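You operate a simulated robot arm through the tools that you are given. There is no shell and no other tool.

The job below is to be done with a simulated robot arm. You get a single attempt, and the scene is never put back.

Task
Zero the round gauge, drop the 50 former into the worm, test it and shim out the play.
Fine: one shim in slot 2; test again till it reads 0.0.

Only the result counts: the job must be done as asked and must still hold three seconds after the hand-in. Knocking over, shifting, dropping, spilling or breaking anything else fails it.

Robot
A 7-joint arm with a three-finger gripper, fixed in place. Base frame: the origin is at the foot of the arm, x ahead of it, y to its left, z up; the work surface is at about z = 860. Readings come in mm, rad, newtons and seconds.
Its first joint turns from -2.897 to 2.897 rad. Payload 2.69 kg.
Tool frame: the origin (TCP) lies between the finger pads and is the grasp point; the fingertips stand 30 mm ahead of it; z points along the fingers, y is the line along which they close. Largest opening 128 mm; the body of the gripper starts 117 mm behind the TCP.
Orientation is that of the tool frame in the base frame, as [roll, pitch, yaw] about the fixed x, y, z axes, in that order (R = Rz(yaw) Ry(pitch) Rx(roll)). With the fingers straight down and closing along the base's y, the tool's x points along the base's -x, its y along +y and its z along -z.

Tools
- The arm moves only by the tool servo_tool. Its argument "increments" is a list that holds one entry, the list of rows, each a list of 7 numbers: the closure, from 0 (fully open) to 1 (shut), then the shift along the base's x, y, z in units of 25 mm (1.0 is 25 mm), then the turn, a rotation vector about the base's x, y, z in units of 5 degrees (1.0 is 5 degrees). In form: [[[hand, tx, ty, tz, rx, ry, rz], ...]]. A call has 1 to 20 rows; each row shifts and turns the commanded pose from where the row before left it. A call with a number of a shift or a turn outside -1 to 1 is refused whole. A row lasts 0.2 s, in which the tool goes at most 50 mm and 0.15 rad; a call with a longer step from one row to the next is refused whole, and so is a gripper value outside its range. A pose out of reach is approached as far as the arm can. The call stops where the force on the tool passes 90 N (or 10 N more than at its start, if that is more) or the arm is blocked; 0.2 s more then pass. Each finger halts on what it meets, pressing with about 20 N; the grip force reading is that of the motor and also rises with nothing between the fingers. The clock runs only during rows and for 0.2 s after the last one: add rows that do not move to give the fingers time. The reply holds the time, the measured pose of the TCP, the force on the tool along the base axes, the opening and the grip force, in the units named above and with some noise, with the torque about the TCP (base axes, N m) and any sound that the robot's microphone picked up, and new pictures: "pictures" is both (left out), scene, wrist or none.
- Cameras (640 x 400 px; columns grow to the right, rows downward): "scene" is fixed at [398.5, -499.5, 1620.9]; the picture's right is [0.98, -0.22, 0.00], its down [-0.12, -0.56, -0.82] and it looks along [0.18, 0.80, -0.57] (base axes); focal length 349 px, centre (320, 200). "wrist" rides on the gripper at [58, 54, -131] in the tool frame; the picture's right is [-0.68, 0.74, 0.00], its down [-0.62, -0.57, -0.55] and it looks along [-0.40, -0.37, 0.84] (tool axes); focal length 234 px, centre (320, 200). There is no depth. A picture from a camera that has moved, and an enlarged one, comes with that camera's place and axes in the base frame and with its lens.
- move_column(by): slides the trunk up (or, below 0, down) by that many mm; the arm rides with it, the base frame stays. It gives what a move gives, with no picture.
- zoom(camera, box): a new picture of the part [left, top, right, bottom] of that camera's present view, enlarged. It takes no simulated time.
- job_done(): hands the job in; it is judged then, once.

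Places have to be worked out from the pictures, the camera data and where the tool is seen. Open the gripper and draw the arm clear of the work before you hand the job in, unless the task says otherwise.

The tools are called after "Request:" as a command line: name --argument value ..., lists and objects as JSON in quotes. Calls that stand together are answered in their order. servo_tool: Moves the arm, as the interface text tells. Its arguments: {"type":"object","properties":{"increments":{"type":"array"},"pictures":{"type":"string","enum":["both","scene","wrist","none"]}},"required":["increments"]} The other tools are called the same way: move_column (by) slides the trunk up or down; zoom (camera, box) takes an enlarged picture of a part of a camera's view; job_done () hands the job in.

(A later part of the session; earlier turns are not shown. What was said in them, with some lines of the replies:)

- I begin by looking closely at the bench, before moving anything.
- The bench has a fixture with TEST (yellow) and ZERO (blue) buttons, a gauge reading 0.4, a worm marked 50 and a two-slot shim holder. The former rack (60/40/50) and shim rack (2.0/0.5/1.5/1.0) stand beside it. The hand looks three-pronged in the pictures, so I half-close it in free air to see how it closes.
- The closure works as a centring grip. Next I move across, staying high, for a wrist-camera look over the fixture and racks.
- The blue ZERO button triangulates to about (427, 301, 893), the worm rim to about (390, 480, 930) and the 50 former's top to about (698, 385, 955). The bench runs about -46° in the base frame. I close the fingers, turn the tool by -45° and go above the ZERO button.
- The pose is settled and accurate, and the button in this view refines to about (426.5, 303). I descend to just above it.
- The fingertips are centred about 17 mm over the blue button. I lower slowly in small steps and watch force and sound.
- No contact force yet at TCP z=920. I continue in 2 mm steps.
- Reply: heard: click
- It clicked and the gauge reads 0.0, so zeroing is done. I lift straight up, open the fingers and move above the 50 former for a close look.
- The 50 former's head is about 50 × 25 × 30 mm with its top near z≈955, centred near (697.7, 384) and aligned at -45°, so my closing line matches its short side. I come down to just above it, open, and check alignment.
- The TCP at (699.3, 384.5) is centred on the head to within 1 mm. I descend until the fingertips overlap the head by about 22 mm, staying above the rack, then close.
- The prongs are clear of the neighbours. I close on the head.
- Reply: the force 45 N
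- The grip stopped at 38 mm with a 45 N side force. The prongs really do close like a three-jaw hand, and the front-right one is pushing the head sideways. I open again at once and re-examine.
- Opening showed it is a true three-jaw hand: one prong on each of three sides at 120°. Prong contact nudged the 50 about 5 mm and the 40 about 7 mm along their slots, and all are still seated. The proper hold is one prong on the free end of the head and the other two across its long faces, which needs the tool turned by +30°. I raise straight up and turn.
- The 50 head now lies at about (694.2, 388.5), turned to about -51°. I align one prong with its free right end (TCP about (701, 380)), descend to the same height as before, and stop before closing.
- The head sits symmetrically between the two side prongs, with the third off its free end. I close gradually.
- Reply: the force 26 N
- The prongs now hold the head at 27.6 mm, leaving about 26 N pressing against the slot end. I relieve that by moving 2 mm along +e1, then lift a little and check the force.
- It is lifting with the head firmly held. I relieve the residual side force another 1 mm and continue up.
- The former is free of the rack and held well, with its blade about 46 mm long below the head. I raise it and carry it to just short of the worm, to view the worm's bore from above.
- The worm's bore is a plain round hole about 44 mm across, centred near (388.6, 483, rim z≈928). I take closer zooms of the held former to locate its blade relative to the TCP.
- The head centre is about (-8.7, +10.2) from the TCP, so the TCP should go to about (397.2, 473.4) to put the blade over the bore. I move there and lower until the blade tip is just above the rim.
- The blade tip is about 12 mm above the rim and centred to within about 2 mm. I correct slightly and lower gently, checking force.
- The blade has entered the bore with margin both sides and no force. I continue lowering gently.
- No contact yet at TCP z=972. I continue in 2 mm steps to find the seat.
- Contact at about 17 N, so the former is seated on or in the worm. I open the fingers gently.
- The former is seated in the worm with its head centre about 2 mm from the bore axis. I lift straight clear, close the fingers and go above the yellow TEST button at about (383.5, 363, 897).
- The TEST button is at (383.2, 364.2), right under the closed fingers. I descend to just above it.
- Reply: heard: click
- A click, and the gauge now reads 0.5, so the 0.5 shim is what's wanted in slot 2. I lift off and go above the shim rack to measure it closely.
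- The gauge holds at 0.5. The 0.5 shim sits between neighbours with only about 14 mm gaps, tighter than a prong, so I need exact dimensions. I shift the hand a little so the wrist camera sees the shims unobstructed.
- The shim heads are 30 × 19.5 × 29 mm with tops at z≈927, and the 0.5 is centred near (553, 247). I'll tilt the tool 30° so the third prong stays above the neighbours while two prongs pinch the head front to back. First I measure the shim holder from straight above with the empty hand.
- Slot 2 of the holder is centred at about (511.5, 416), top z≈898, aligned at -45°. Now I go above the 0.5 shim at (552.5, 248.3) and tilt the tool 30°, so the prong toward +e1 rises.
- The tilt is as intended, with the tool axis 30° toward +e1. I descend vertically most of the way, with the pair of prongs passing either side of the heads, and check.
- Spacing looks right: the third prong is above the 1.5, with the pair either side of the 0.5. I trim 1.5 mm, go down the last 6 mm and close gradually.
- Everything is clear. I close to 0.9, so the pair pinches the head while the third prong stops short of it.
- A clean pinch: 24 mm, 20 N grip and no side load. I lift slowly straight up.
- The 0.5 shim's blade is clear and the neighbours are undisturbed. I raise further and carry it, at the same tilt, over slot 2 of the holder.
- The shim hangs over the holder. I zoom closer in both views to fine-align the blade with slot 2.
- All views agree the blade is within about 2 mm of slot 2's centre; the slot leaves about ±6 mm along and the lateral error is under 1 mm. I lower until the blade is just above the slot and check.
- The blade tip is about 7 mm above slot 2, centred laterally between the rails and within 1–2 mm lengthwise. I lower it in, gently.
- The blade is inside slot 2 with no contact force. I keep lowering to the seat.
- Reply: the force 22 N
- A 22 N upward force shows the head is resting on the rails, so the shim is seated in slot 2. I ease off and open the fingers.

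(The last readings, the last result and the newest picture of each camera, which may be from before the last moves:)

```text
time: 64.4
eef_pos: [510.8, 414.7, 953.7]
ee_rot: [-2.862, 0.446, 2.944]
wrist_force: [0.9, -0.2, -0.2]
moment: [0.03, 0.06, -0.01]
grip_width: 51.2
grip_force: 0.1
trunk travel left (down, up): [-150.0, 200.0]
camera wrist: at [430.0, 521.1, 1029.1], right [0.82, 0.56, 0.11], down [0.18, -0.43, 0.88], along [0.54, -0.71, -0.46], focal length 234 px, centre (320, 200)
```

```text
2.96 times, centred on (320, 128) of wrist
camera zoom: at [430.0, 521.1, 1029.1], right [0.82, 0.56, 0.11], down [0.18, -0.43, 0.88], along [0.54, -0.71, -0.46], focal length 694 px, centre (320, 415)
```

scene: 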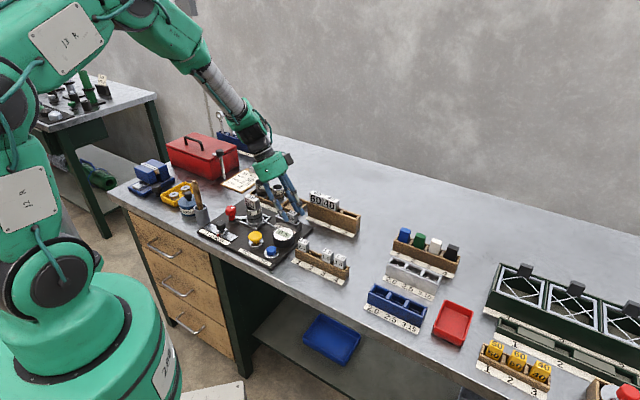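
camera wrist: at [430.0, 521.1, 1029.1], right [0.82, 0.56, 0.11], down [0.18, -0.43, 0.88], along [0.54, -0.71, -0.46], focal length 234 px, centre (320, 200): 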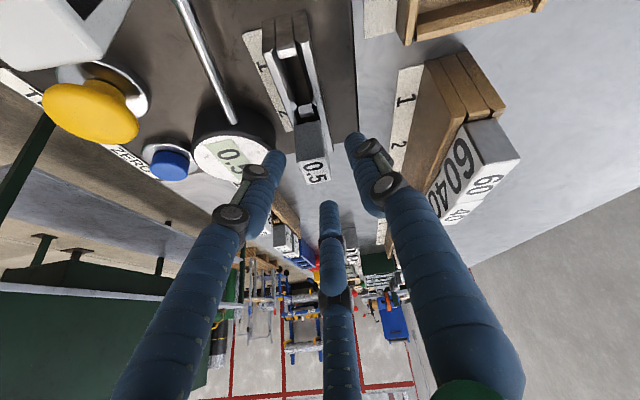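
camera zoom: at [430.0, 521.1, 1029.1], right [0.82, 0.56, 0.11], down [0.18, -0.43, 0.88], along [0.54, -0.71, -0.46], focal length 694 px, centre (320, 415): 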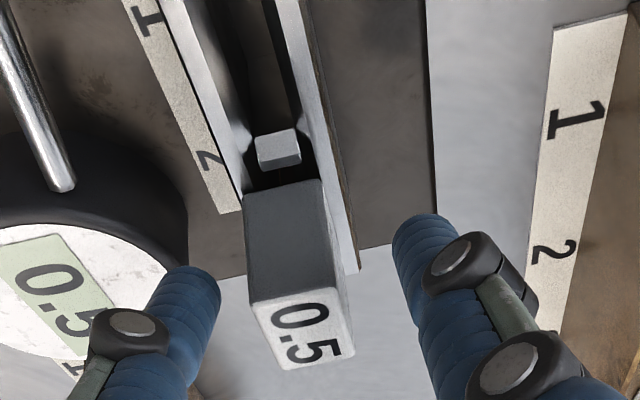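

The 0.5 shim stands in slot 2, released. I rise straight up, bring the tool back to vertical, close the fingers and return above the TEST button.

Request:
servo_tool --increments '[[[0.6, 0, 0, 0.5, 0, 0, 0], [0.6, 0, 0, 1, 0, 0, 0], [0.6, 0, 0, 1, 0, 0, 0], [0.6, 0, 0, 1, 0, 0, 0], [0.6, 0, 0, 1, 0, 0, 0], [1, 0, 0, 0, 0.707, 0.707, 0], [1, 0, 0, 0, 0.707, 0.707, 0], [1, 0, 0, 0, 0.707, 0.707, 0], [1, 0, 0, 0, 0.707, 0.707, 0], [1, 0, 0, 0, 0.707, 0.707, 0], [1, 0, 0, 0, 0.707, 0.707, 0], [1, -0.85, -0.34, 0, 0, 0, 0], [1, -0.85, -0.34, 0, 0, 0, 0], [1, -0.85, -0.34, 0, 0, 0, 0], [1, -0.85, -0.34, 0, 0, 0, 0], [1, -0.85, -0.34, 0, 0, 0, 0], [1, -0.85, -0.34, 0, 0, 0, 0], [1, 0, 0, 0, 0, 0, 0], [1, 0, 0, 0, 0, 0, 0]]]'

Request:
zoom --camera "scene" --box '[196, 170, 356, 270]'

Request:
zoom --camera "wrist" --box '[220, 30, 420, 180]'

```text
time: 68.4
eef_pos: [383.2, 362.8, 1067.3]
ee_rot: [-3.141, -0.001, 2.88]
wrist_force: [-0.2, 0.2, 0.7]
moment: [-0.02, 0.0, 0.0]
grip_width: 2.4
grip_force: 19.8
trunk travel left (down, up): [-150.0, 200.0]
camera wrist: at [341.6, 430.2, 1197.8], right [0.84, 0.54, 0.0], down [0.45, -0.71, 0.55], along [0.29, -0.46, -0.84], focal length 234 px, centre (320, 200)
```

scene: 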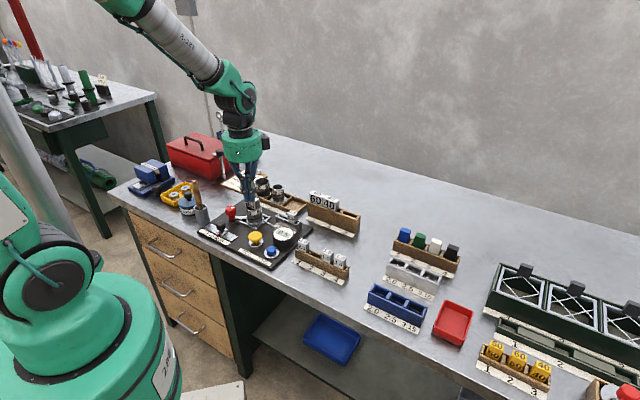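
wrist: 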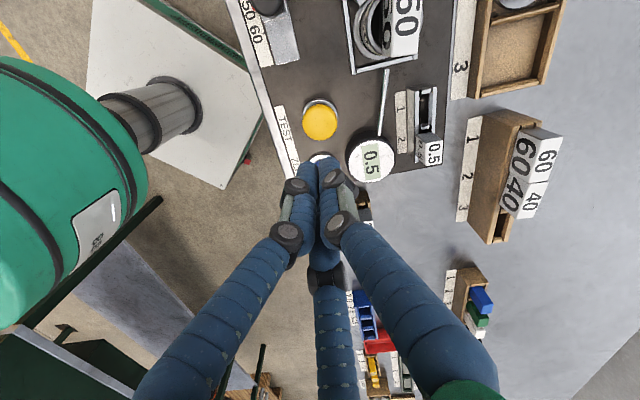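

```text
4.00 times, centred on (276, 220) of scene
camera zoom: at [398.5, -499.5, 1620.9], right [0.98, -0.22, 0.0], down [-0.12, -0.56, -0.82], along [0.18, 0.8, -0.57], focal length 1398 px, centre (496, 120)
```

zoom: 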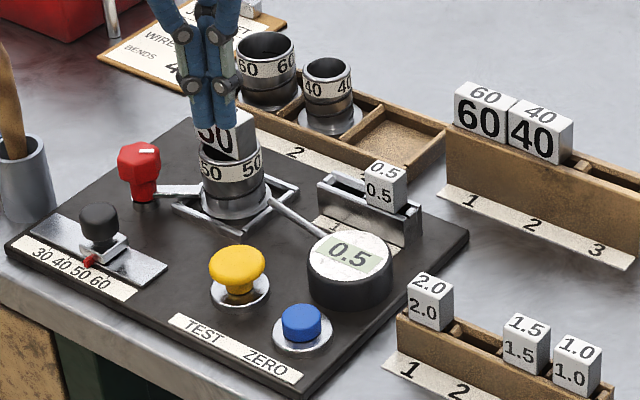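

```text
2.67 times, centred on (320, 105) of wrist
camera zoom: at [341.6, 430.2, 1197.8], right [0.84, 0.54, 0.0], down [0.45, -0.71, 0.55], along [0.29, -0.46, -0.84], focal length 624 px, centre (320, 453)
```

zoom: 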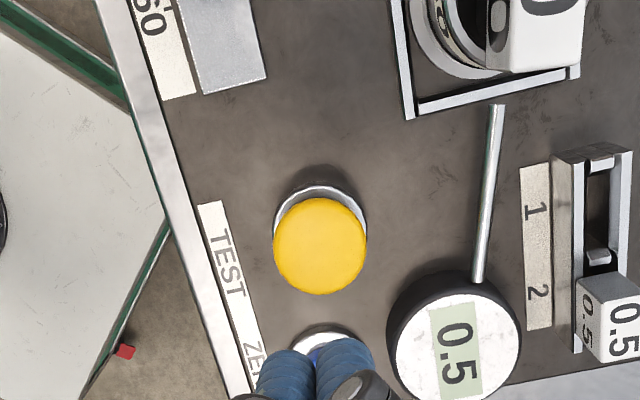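

The shim is in place, the neighbours are untouched, and the hand is over TEST. I press it again.

Request:
servo_tool --increments '[[[1, 0, 0.05, -1, 0, 0, 0], [1, 0, 0, -1, 0, 0, 0], [1, 0, 0, -1, 0, 0, 0], [1, 0, 0, -1, 0, 0, 0], [1, 0, 0, -0.8, 0, 0, 0], [1, 0, 0, -0.2, 0, 0, 0], [1, 0, 0, -0.2, 0, 0, 0], [1, 0, 0, -0.1, 0, 0, 0], [1, 0, 0, -0.12, 0, 0, 0]]]'

Request:
zoom --camera "scene" --box '[196, 180, 308, 250]'

```text
time: 70.4
eef_pos: [386.1, 365.0, 931.4]
ee_rot: [3.141, 0.002, 2.881]
wrist_force: [1.5, -1.6, 13.8]
moment: [-0.08, -0.08, -0.01]
grip_width: 2.4
grip_force: 19.9
trunk travel left (down, up): [-150.0, 200.0]
heard: click
camera wrist: at [342.4, 432.1, 1062.8], right [0.84, 0.54, 0.0], down [0.45, -0.71, 0.55], along [0.3, -0.46, -0.84], focal length 234 px, centre (320, 200)
```

scene: 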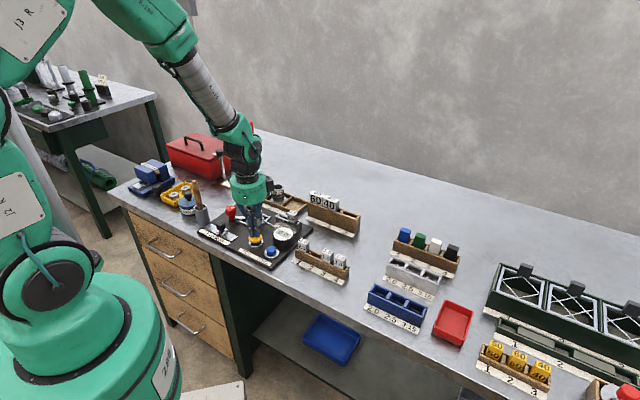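
wrist: 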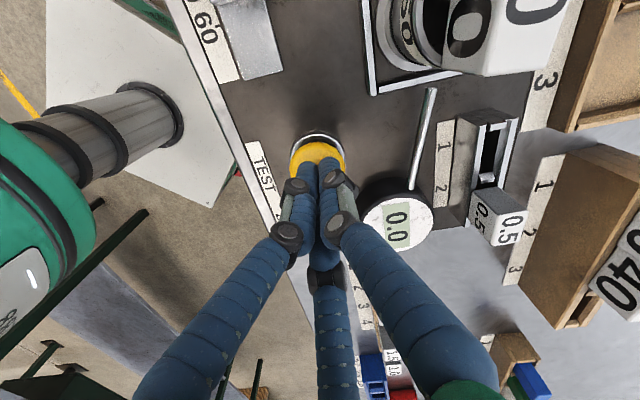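

```text
5.71 times, centred on (252, 215) of scene
camera zoom: at [398.5, -499.5, 1620.9], right [0.98, -0.22, 0.0], down [-0.12, -0.56, -0.82], along [0.18, 0.8, -0.57], focal length 1996 px, centre (709, 114)
```

zoom: 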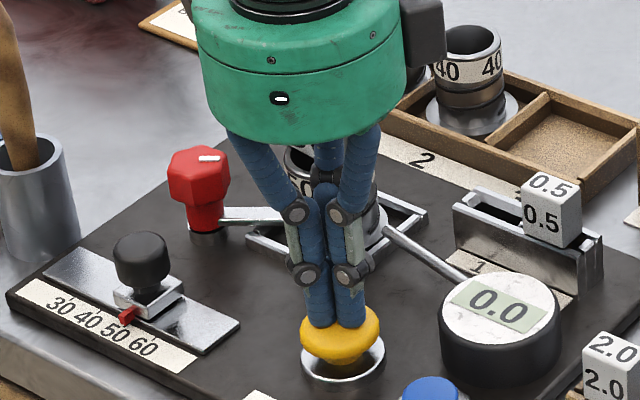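

The gauge now reads 0.0 on test. I lift off, then look at the former rack again, since the 40 was nudged along its slot earlier and I'd like to set it back.

Request:
servo_tool --increments '[[[1, 0, 0, 0.5, 0, 0, 0], [1, 0, 0, 1, 0, 0, 0], [1, 0, 0, 1, 0, 0, 0], [1, 0, 0, 1, 0, 0, 0], [1, 0, 0, 1, 0, 0, 0], [1, 0, 0, 0.5, 0, 0, 0], [0.5, 1, 0, 0, 0, 0, 0], [0.5, 1, 0, 0, 0, 0, 0], [0.5, 1, 0, 0, 0, 0, 0], [0.5, 1, 0, 0, 0, 0, 0], [0.5, 1, 0, 0, 0, 0, 0], [0.5, 1, 0, 0, 0, 0, 0], [0.5, 1, 0, 0, 0, 0, 0], [0.5, 1, 0, 0, 0, 0, 0], [0.5, 1, 0, 0, 0, 0, 0], [0.5, 1, 0, 0, 0, 0, 0], [0.5, 1, 0, 0, 0, 0, 0], [0.5, 1, 0, 0, 0, 0, 0], [0.5, 0, 0, 0, 0, 0, 0], [0.5, 0, 0, 0, 0, 0, 0]]]'

Request:
zoom --camera "wrist" --box '[250, 0, 390, 120]'

Request:
zoom --camera "scene" --box '[285, 165, 381, 235]'

Request:
zoom --camera "scene" --box '[196, 180, 308, 250]'

```text
time: 74.6
eef_pos: [684.5, 365.3, 1055.2]
ee_rot: [3.141, 0.0, 2.881]
wrist_force: [0.9, 0.6, -0.1]
moment: [-0.02, -0.03, -0.02]
grip_width: 64.2
grip_force: 0.0
trunk travel left (down, up): [-150.0, 200.0]
camera wrist: at [641.7, 431.8, 1186.7], right [0.84, 0.54, 0.0], down [0.45, -0.71, 0.55], along [0.29, -0.46, -0.84], focal length 234 px, centre (320, 200)
```

scene: 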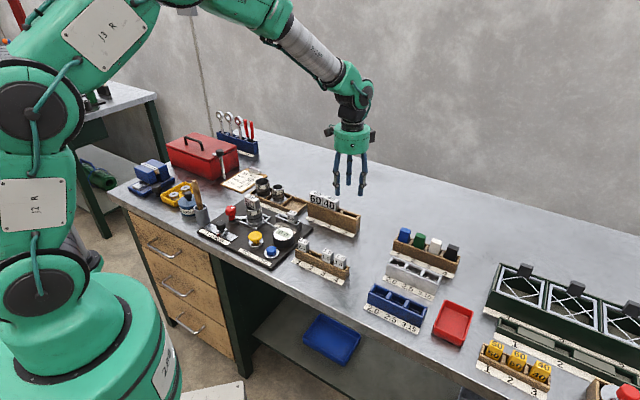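
wrist: 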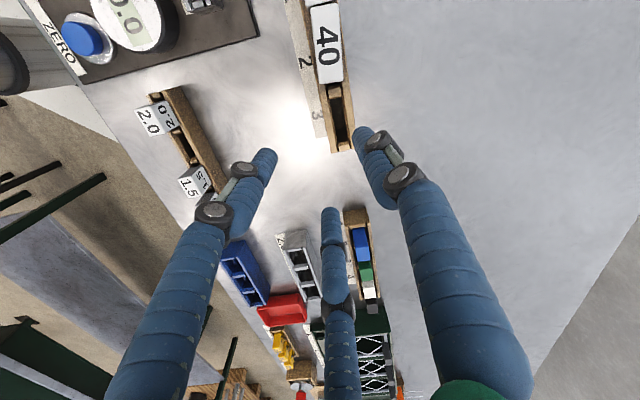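

```text
3.33 times, centred on (320, 60) of wrist
camera zoom: at [641.7, 431.8, 1186.7], right [0.84, 0.54, 0.0], down [0.45, -0.71, 0.55], along [0.29, -0.46, -0.84], focal length 781 px, centre (320, 667)
```

zoom: 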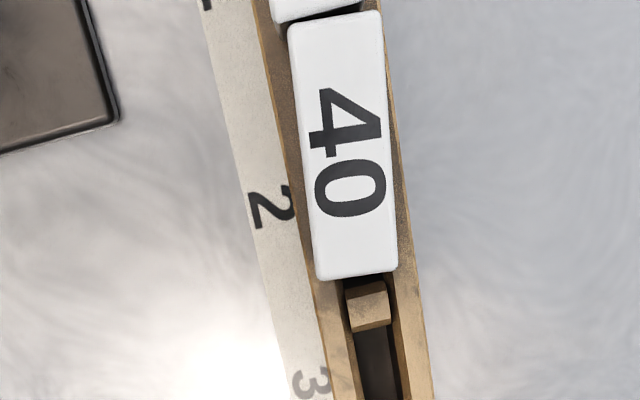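

```text
5.71 times, centred on (333, 200) of scene
camera zoom: at [398.5, -499.5, 1620.9], right [0.98, -0.22, 0.0], down [-0.12, -0.56, -0.82], along [0.18, 0.8, -0.57], focal length 1996 px, centre (246, 200)
```

zoom: 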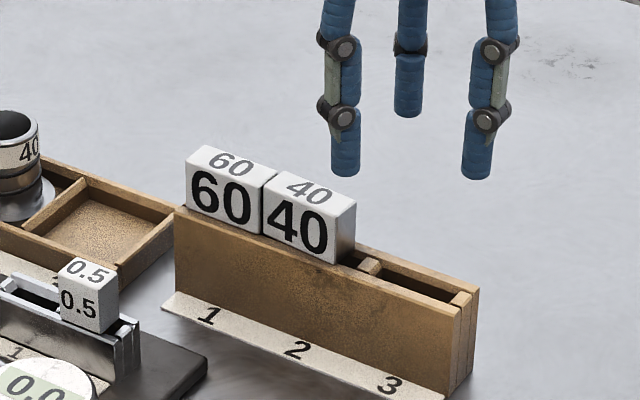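

```text
5.71 times, centred on (252, 215) of scene
camera zoom: at [398.5, -499.5, 1620.9], right [0.98, -0.22, 0.0], down [-0.12, -0.56, -0.82], along [0.18, 0.8, -0.57], focal length 1996 px, centre (709, 114)
```

zoom: 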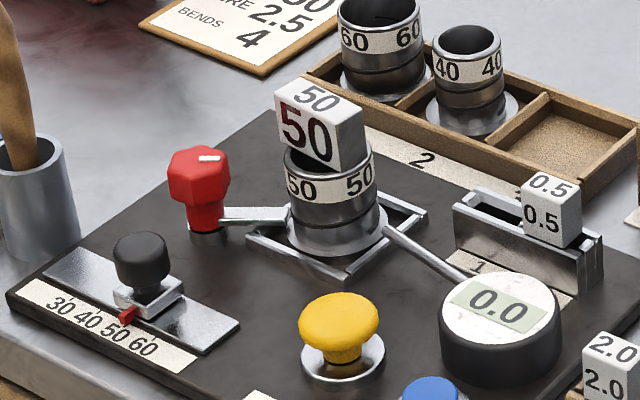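

Result state: the former is in the worm, the 0.5 shim is in slot 2 and the gauge reads 0.0. The 40 former, though, sits about 10 mm left of its place and slightly turned, touching the 60. Its right end is free, so I'll take it with the same three-prong hold and slide it back; first I position over it.

Request:
servo_tool --increments '[[[0.5, -0.38, 0.8, 0, 0, 0, -0.6], [0.5, -0.38, 0.8, 0, 0, 0, -0.5], [0.5, -0.38, 0.8, 0, 0, 0, 0], [0.5, 0, 0, -0.6, 0, 0, 0], [0.5, 0, 0, 0, 0, 0, 0], [0.5, 0, 0, 0, 0, 0, 0]]]'

Request:
zoom --camera "wrist" --box '[220, 30, 420, 180]'

Request:
zoom --camera "scene" --box '[285, 165, 381, 235]'

```text
time: 76.0
eef_pos: [657.0, 425.8, 1040.3]
ee_rot: [3.141, 0.0, 2.785]
wrist_force: [-0.1, 0.2, 0.4]
moment: [0.0, 0.02, 0.01]
grip_width: 64.1
grip_force: 0.2
trunk travel left (down, up): [-150.0, 200.0]
camera wrist: at [620.5, 496.2, 1171.9], right [0.89, 0.45, 0.0], down [0.38, -0.75, 0.55], along [0.25, -0.49, -0.84], focal length 234 px, centre (320, 200)
```

scene: 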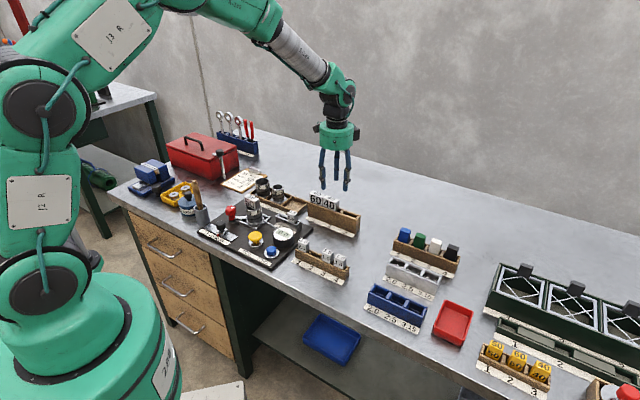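
wrist: 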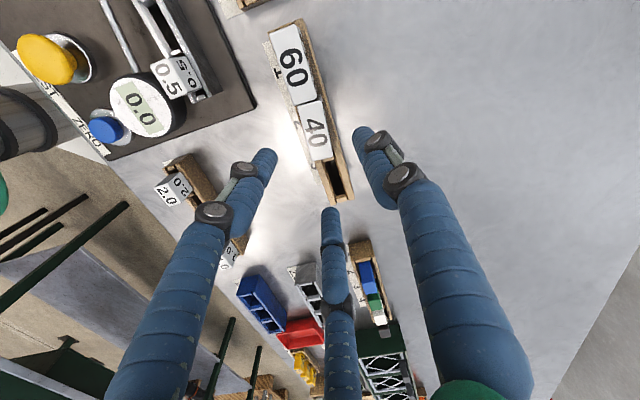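

```text
2.67 times, centred on (320, 105) of wrist
camera zoom: at [620.5, 496.2, 1171.9], right [0.89, 0.45, 0.0], down [0.38, -0.75, 0.55], along [0.25, -0.49, -0.84], focal length 624 px, centre (320, 453)
```

zoom: 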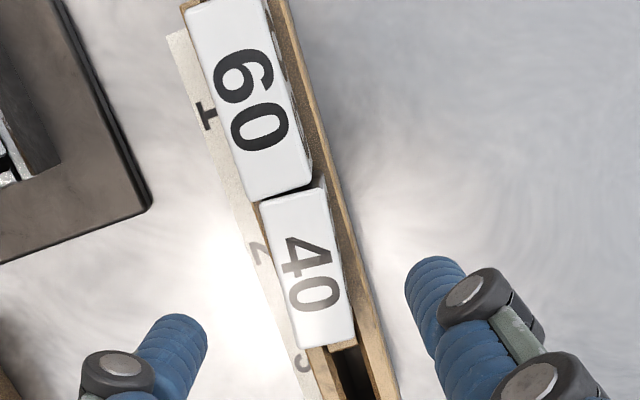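

```text
5.71 times, centred on (333, 200) of scene
camera zoom: at [398.5, -499.5, 1620.9], right [0.98, -0.22, 0.0], down [-0.12, -0.56, -0.82], along [0.18, 0.8, -0.57], focal length 1996 px, centre (246, 200)
```

zoom: 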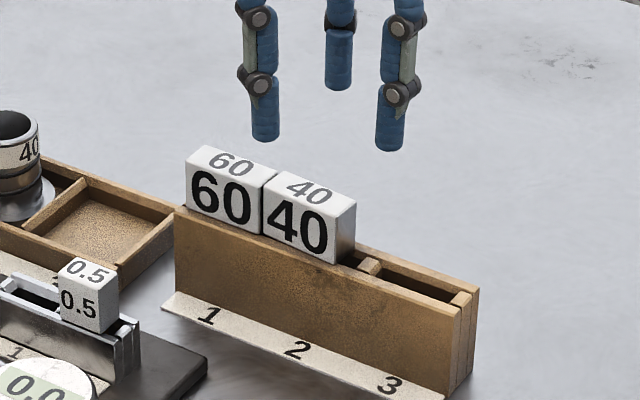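

The hand is aligned over the 40, with e2 offset about 0.5 mm. I descend to the same gripping height used for the 50.

Request:
servo_tool --increments '[[[0.5, 0, 0, -0.8, 0, 0, 0], [0.5, 0, 0, -0.9, 0, 0, 0], [0.5, 0, 0, -0.9, 0, 0, 0], [0.5, 0, 0, -0.5, 0, 0, 0], [0.5, 0, 0, -0.2, 0, 0, 0], [0.5, 0, 0, 0, 0, 0, 0]]]'

Request:
zoom --camera "wrist" --box '[220, 50, 420, 200]'

Request:
zoom --camera "scene" --box '[285, 165, 381, 235]'

```text
time: 77.4
eef_pos: [656.8, 425.4, 959.0]
ee_rot: [3.14, -0.001, 2.784]
wrist_force: [0.2, 0.2, -0.3]
moment: [0.0, -0.04, 0.01]
grip_width: 64.0
grip_force: 0.0
trunk travel left (down, up): [-150.0, 200.0]
camera wrist: at [621.4, 496.2, 1089.5], right [0.89, 0.45, 0.0], down [0.38, -0.75, 0.55], along [0.25, -0.49, -0.84], focal length 234 px, centre (320, 200)
```

scene: 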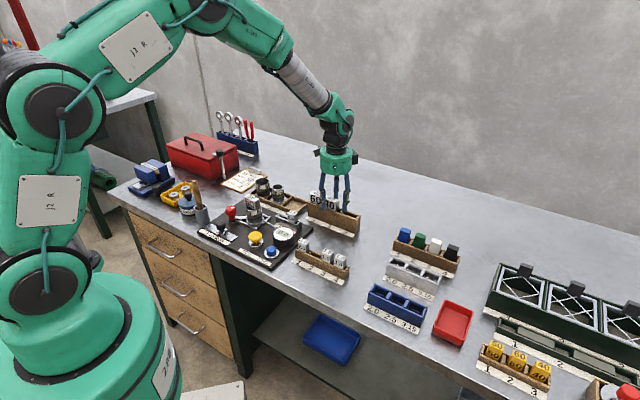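
wrist: 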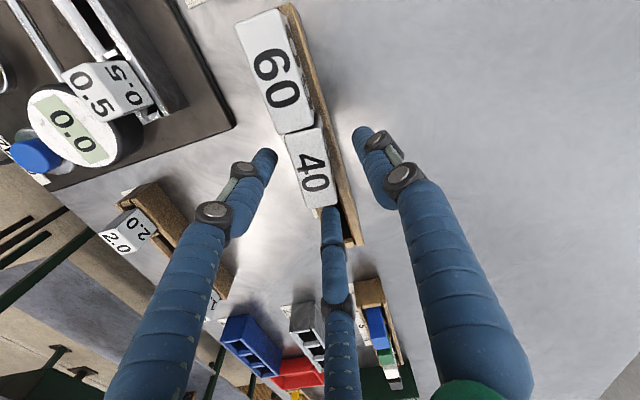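

```text
2.67 times, centred on (320, 125) of wrist
camera zoom: at [621.4, 496.2, 1089.5], right [0.89, 0.45, 0.0], down [0.38, -0.75, 0.55], along [0.25, -0.49, -0.84], focal length 624 px, centre (320, 400)
```

zoom: 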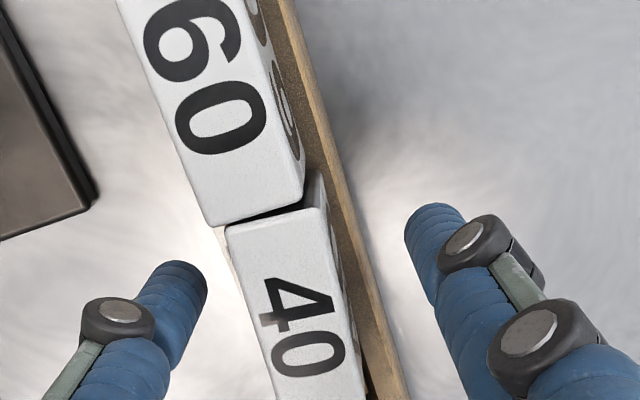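

```text
5.71 times, centred on (333, 200) of scene
camera zoom: at [398.5, -499.5, 1620.9], right [0.98, -0.22, 0.0], down [-0.12, -0.56, -0.82], along [0.18, 0.8, -0.57], focal length 1996 px, centre (246, 200)
```

zoom: 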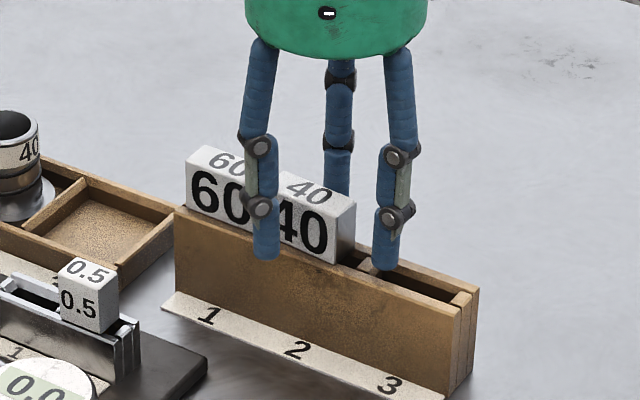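

Clear all round. I shift 1.5 mm toward the free end so only the side pair grips, and close partially.

Request:
servo_tool --increments '[[[0.5, 0.038, -0.046, 0, 0, 0, 0], [0.65, 0, 0, 0, 0, 0, 0], [0.75, 0, 0, 0, 0, 0, 0], [0.8, 0, 0, 0, 0, 0, 0], [0.82, 0, 0, 0, 0, 0, 0], [0.82, 0, 0, 0, 0, 0, 0]]]'

Request:
zoom --camera "wrist" --box '[220, 50, 420, 200]'

Request:
zoom --camera "scene" --box '[285, 165, 381, 235]'

```text
time: 78.8
eef_pos: [657.1, 424.4, 958.1]
ee_rot: [-3.141, 0.002, 2.784]
wrist_force: [0.1, 1.0, -0.3]
moment: [-0.01, -0.04, 0.01]
grip_width: 26.9
grip_force: 19.5
trunk travel left (down, up): [-150.0, 200.0]
camera wrist: at [621.5, 495.1, 1089.2], right [0.89, 0.45, 0.0], down [0.38, -0.75, 0.55], along [0.25, -0.49, -0.84], focal length 234 px, centre (320, 200)
```

scene: 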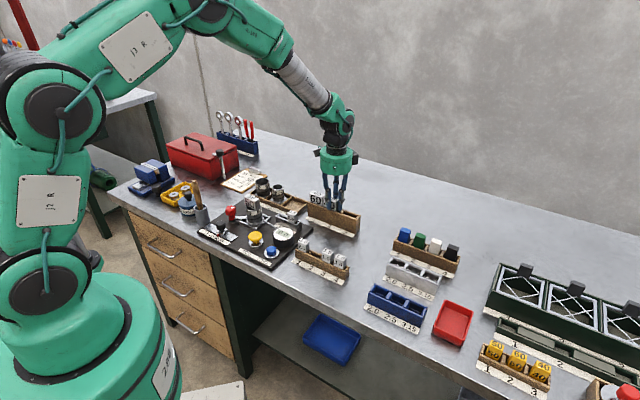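
wrist: 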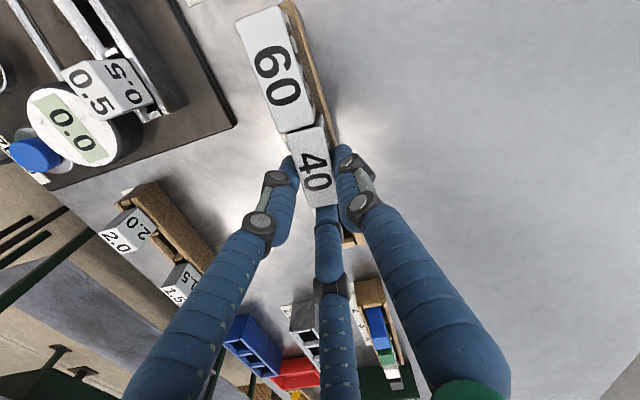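

```text
2.67 times, centred on (320, 125) of wrist
camera zoom: at [621.5, 495.1, 1089.2], right [0.89, 0.45, 0.0], down [0.38, -0.75, 0.55], along [0.25, -0.49, -0.84], focal length 624 px, centre (320, 400)
```

zoom: 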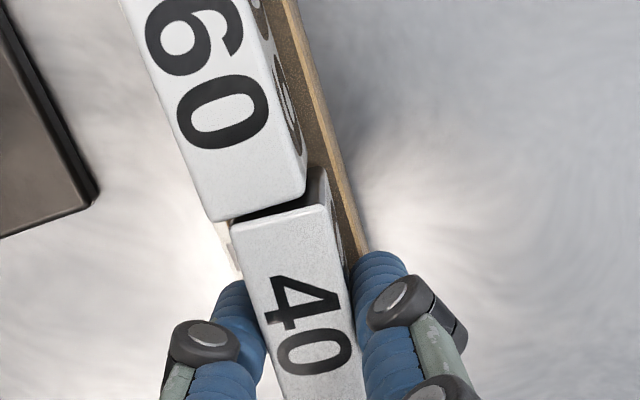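

```text
5.71 times, centred on (333, 200) of scene
camera zoom: at [398.5, -499.5, 1620.9], right [0.98, -0.22, 0.0], down [-0.12, -0.56, -0.82], along [0.18, 0.8, -0.57], focal length 1996 px, centre (246, 200)
```

zoom: 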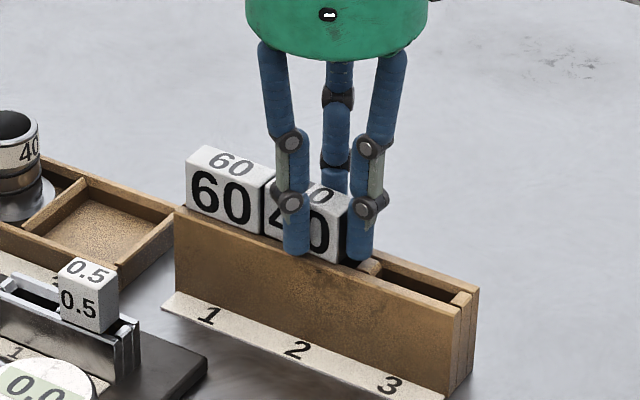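

Held with no side load. I lift it 3 mm, still guided by its slot, and slide it back toward its original place with the small turn, watching force.

Request:
servo_tool --increments '[[[0.82, 0, 0, 0.12, 0, 0, 0], [0.82, 0.08, -0.058, 0, 0, 0, 0.275], [0.82, 0.08, -0.058, 0, 0, 0, 0.275], [0.82, 0, 0, 0, 0, 0, 0]]]' --pictures "none"

```text
time: 79.8
eef_pos: [660.9, 421.2, 961.6]
ee_rot: [3.141, -0.001, 2.831]
wrist_force: [-0.1, 0.8, -2.1]
moment: [-0.01, -0.01, -0.03]
grip_width: 27.0
grip_force: 20.1
trunk travel left (down, up): [-150.0, 200.0]
```

No resistance, so I do the second half of the slide.

Request:
servo_tool --increments '[[[0.82, 0.08, -0.058, 0, 0, 0, 0.275], [0.82, 0.08, -0.058, 0, 0, 0, 0.275], [0.82, 0, 0, 0, 0, 0, 0]]]'

Request:
zoom --camera "wrist" --box '[220, 30, 420, 180]'

Request:
zoom --camera "scene" --box '[285, 165, 381, 225]'

```text
time: 80.6
eef_pos: [664.4, 417.6, 961.2]
ee_rot: [-3.141, 0.001, 2.881]
wrist_force: [-0.8, 0.0, -1.3]
moment: [-0.04, -0.03, 0.06]
grip_width: 26.6
grip_force: 20.1
trunk travel left (down, up): [-150.0, 200.0]
camera wrist: at [622.4, 485.2, 1092.4], right [0.84, 0.54, 0.0], down [0.45, -0.71, 0.55], along [0.29, -0.46, -0.84], focal length 234 px, centre (320, 200)
```

scene: 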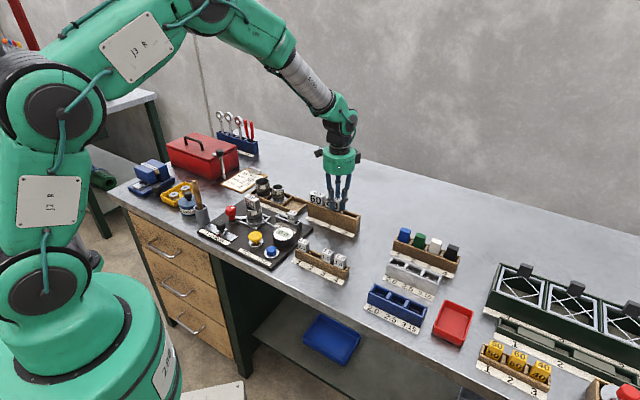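
wrist: 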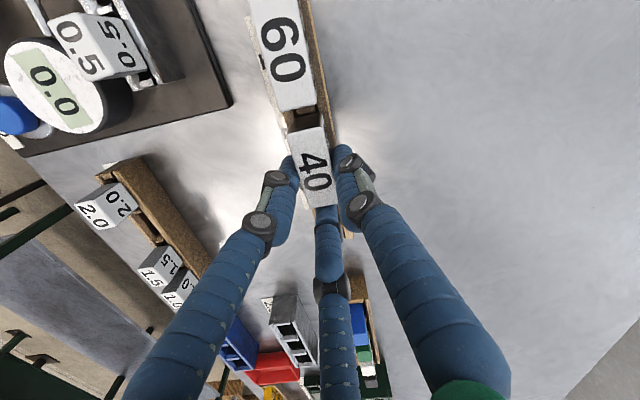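

```text
2.67 times, centred on (320, 105) of wrist
camera zoom: at [622.4, 485.2, 1092.4], right [0.84, 0.54, 0.0], down [0.45, -0.71, 0.55], along [0.29, -0.46, -0.84], focal length 624 px, centre (320, 453)
```

zoom: 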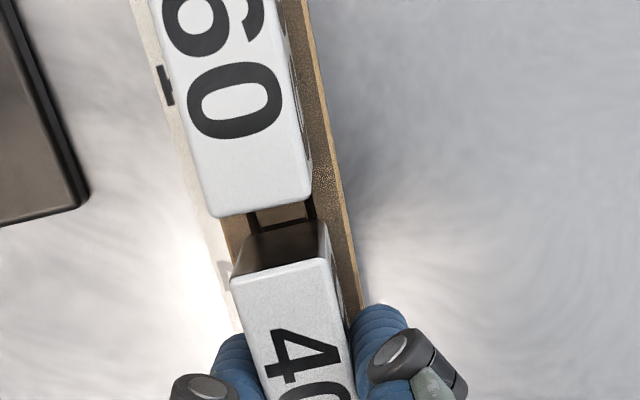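

```text
6.67 times, centred on (333, 195) of scene
camera zoom: at [398.5, -499.5, 1620.9], right [0.98, -0.22, 0.0], down [-0.12, -0.56, -0.82], along [0.18, 0.8, -0.57], focal length 2329 px, centre (233, 233)
```

zoom: 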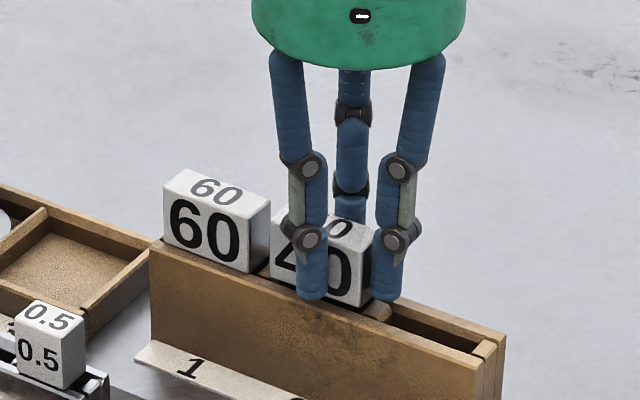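

The 40's front edge is back at its original picture column, with the gap to the 60 restored. I lower it 3 mm, release and rise straight up.

Request:
servo_tool --increments '[[[0.82, 0, 0, -0.07, 0, 0, 0], [0.82, 0, 0, -0.06, 0, 0, 0], [0.75, 0, 0, 0, 0, 0, 0], [0.6, 0, 0, 0, 0, 0, 0], [0.5, 0, 0, 0, 0, 0, 0], [0.5, 0, 0, 0, 0, 0, 0], [0.5, 0, 0, 0.5, 0, 0, 0], [0.5, 0, 0, 1, 0, 0, 0], [0.5, 0, 0, 1, 0, 0, 0], [0.5, 0, 0, 1, 0, 0, 0], [0.5, 0, 0, 1, 0, 0, 0], [0.5, 0, 0, 0, 0, 0, 0]]]'

Request:
zoom --camera "scene" --box '[285, 165, 381, 225]'

Request:
zoom --camera "wrist" --box '[220, 0, 420, 150]'

```text
time: 83.2
eef_pos: [664.2, 413.7, 1070.4]
ee_rot: [3.141, 0.0, 2.88]
wrist_force: [0.2, -0.4, 0.1]
moment: [0.03, -0.06, 0.01]
grip_width: 64.1
grip_force: 0.0
trunk travel left (down, up): [-150.0, 200.0]
camera wrist: at [622.3, 482.6, 1201.5], right [0.84, 0.54, 0.0], down [0.45, -0.71, 0.55], along [0.29, -0.46, -0.84], focal length 234 px, centre (320, 200)
```

scene: 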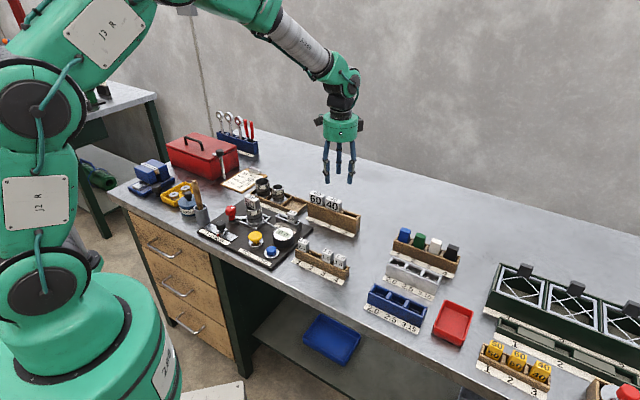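
wrist: 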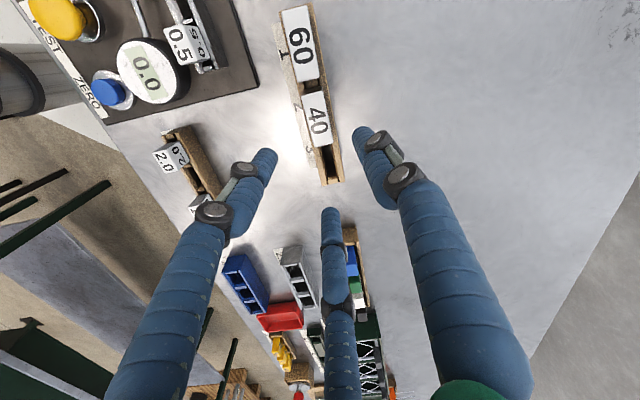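

```text
6.67 times, centred on (333, 195) of scene
camera zoom: at [398.5, -499.5, 1620.9], right [0.98, -0.22, 0.0], down [-0.12, -0.56, -0.82], along [0.18, 0.8, -0.57], focal length 2329 px, centre (233, 233)
```

zoom: 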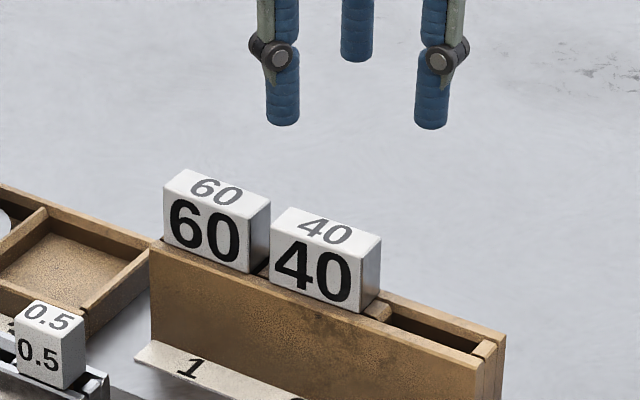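

```text
2.67 times, centred on (320, 75) of wrist
camera zoom: at [622.3, 482.6, 1201.5], right [0.84, 0.54, 0.0], down [0.45, -0.71, 0.55], along [0.29, -0.46, -0.84], focal length 624 px, centre (320, 533)
```

zoom: 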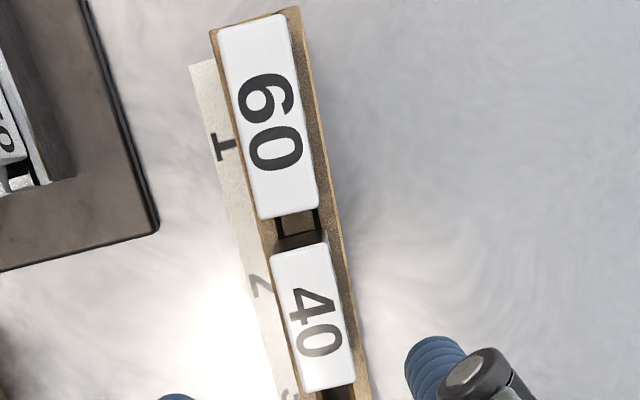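

The 40 is back in its original place. I fully open the gripper, raise the arm well clear and make a final check of the fixture.

Request:
servo_tool --increments '[[[0, 0, 0, 1, 0, 0, 0], [0, 0, 0, 1, 0, 0, 0], [0, 0, 0, 1, 0, 0, 0], [0, 0, 0, 1, 0, 0, 0], [0, 0, 0, 0, 0, 0, 0], [0, 0, 0, 0, 0, 0, 0]]]'

Request:
zoom --camera "scene" --box '[196, 176, 308, 246]'

Request:
zoom --camera "scene" --box '[250, 190, 378, 290]'

```text
time: 84.6
eef_pos: [665.5, 418.5, 1168.9]
ee_rot: [-3.141, -0.001, 2.881]
wrist_force: [0.5, -0.3, -0.3]
moment: [-0.02, -0.01, 0.0]
grip_width: 128.0
grip_force: 0.2
trunk travel left (down, up): [-150.0, 200.0]
camera wrist: at [623.3, 485.3, 1300.8], right [0.84, 0.54, 0.0], down [0.45, -0.71, 0.55], along [0.29, -0.46, -0.84], focal length 234 px, centre (320, 200)
```

scene: 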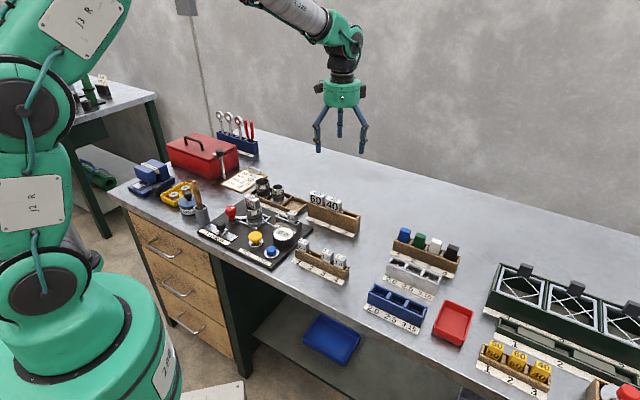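
wrist: 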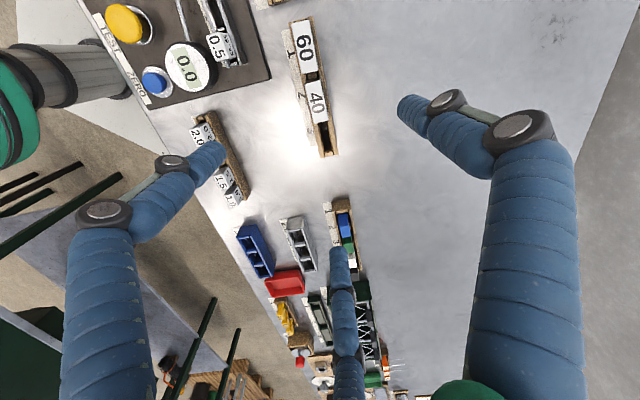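

```text
5.71 times, centred on (252, 211) of scene
camera zoom: at [398.5, -499.5, 1620.9], right [0.98, -0.22, 0.0], down [-0.12, -0.56, -0.82], along [0.18, 0.8, -0.57], focal length 1996 px, centre (709, 137)
```

zoom: 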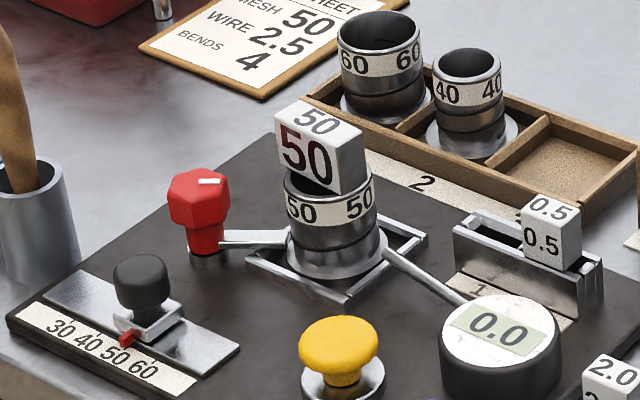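

```text
4.00 times, centred on (314, 240) of scene
camera zoom: at [398.5, -499.5, 1620.9], right [0.98, -0.22, 0.0], down [-0.12, -0.56, -0.82], along [0.18, 0.8, -0.57], focal length 1398 px, centre (344, 40)
```

zoom: 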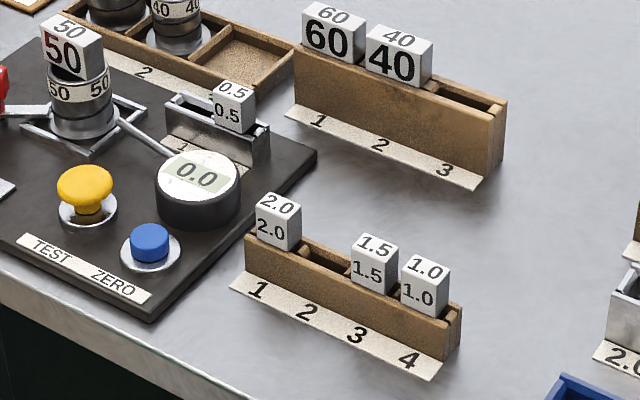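

The 50 former is in the worm, the 0.5 shim is alone in slot 2 and the gauge reads 0.0 after the last test. The other parts are standing in their slots and the arm is clear with the gripper open. I hand the job in.

Request:
job_done

```text
The job is handed in.
```

The gauge reads 0.0 on the final test, with the 50 former in the worm and one shim, the 0.5, in slot 2. I zeroed the gauge first. The first test read 0.5, so I used the 0.5 shim, and the second test read 0.0. I've handed the job in; the reply only confirmed receipt, so I don't know how it was judged.

**Other parts disturbed:** my first try at gripping the 50 former pushed its neighbours along the rack.
- **40 former:** it slid about 10 mm, and I lifted and moved it back to where it started.
- **60 former:** it is still about 2–3 mm out of place and very slightly turned, though seated in its slot. I left it alone.

The other shims and the rest of the bench look untouched. The arm is clear and the gripper is open.
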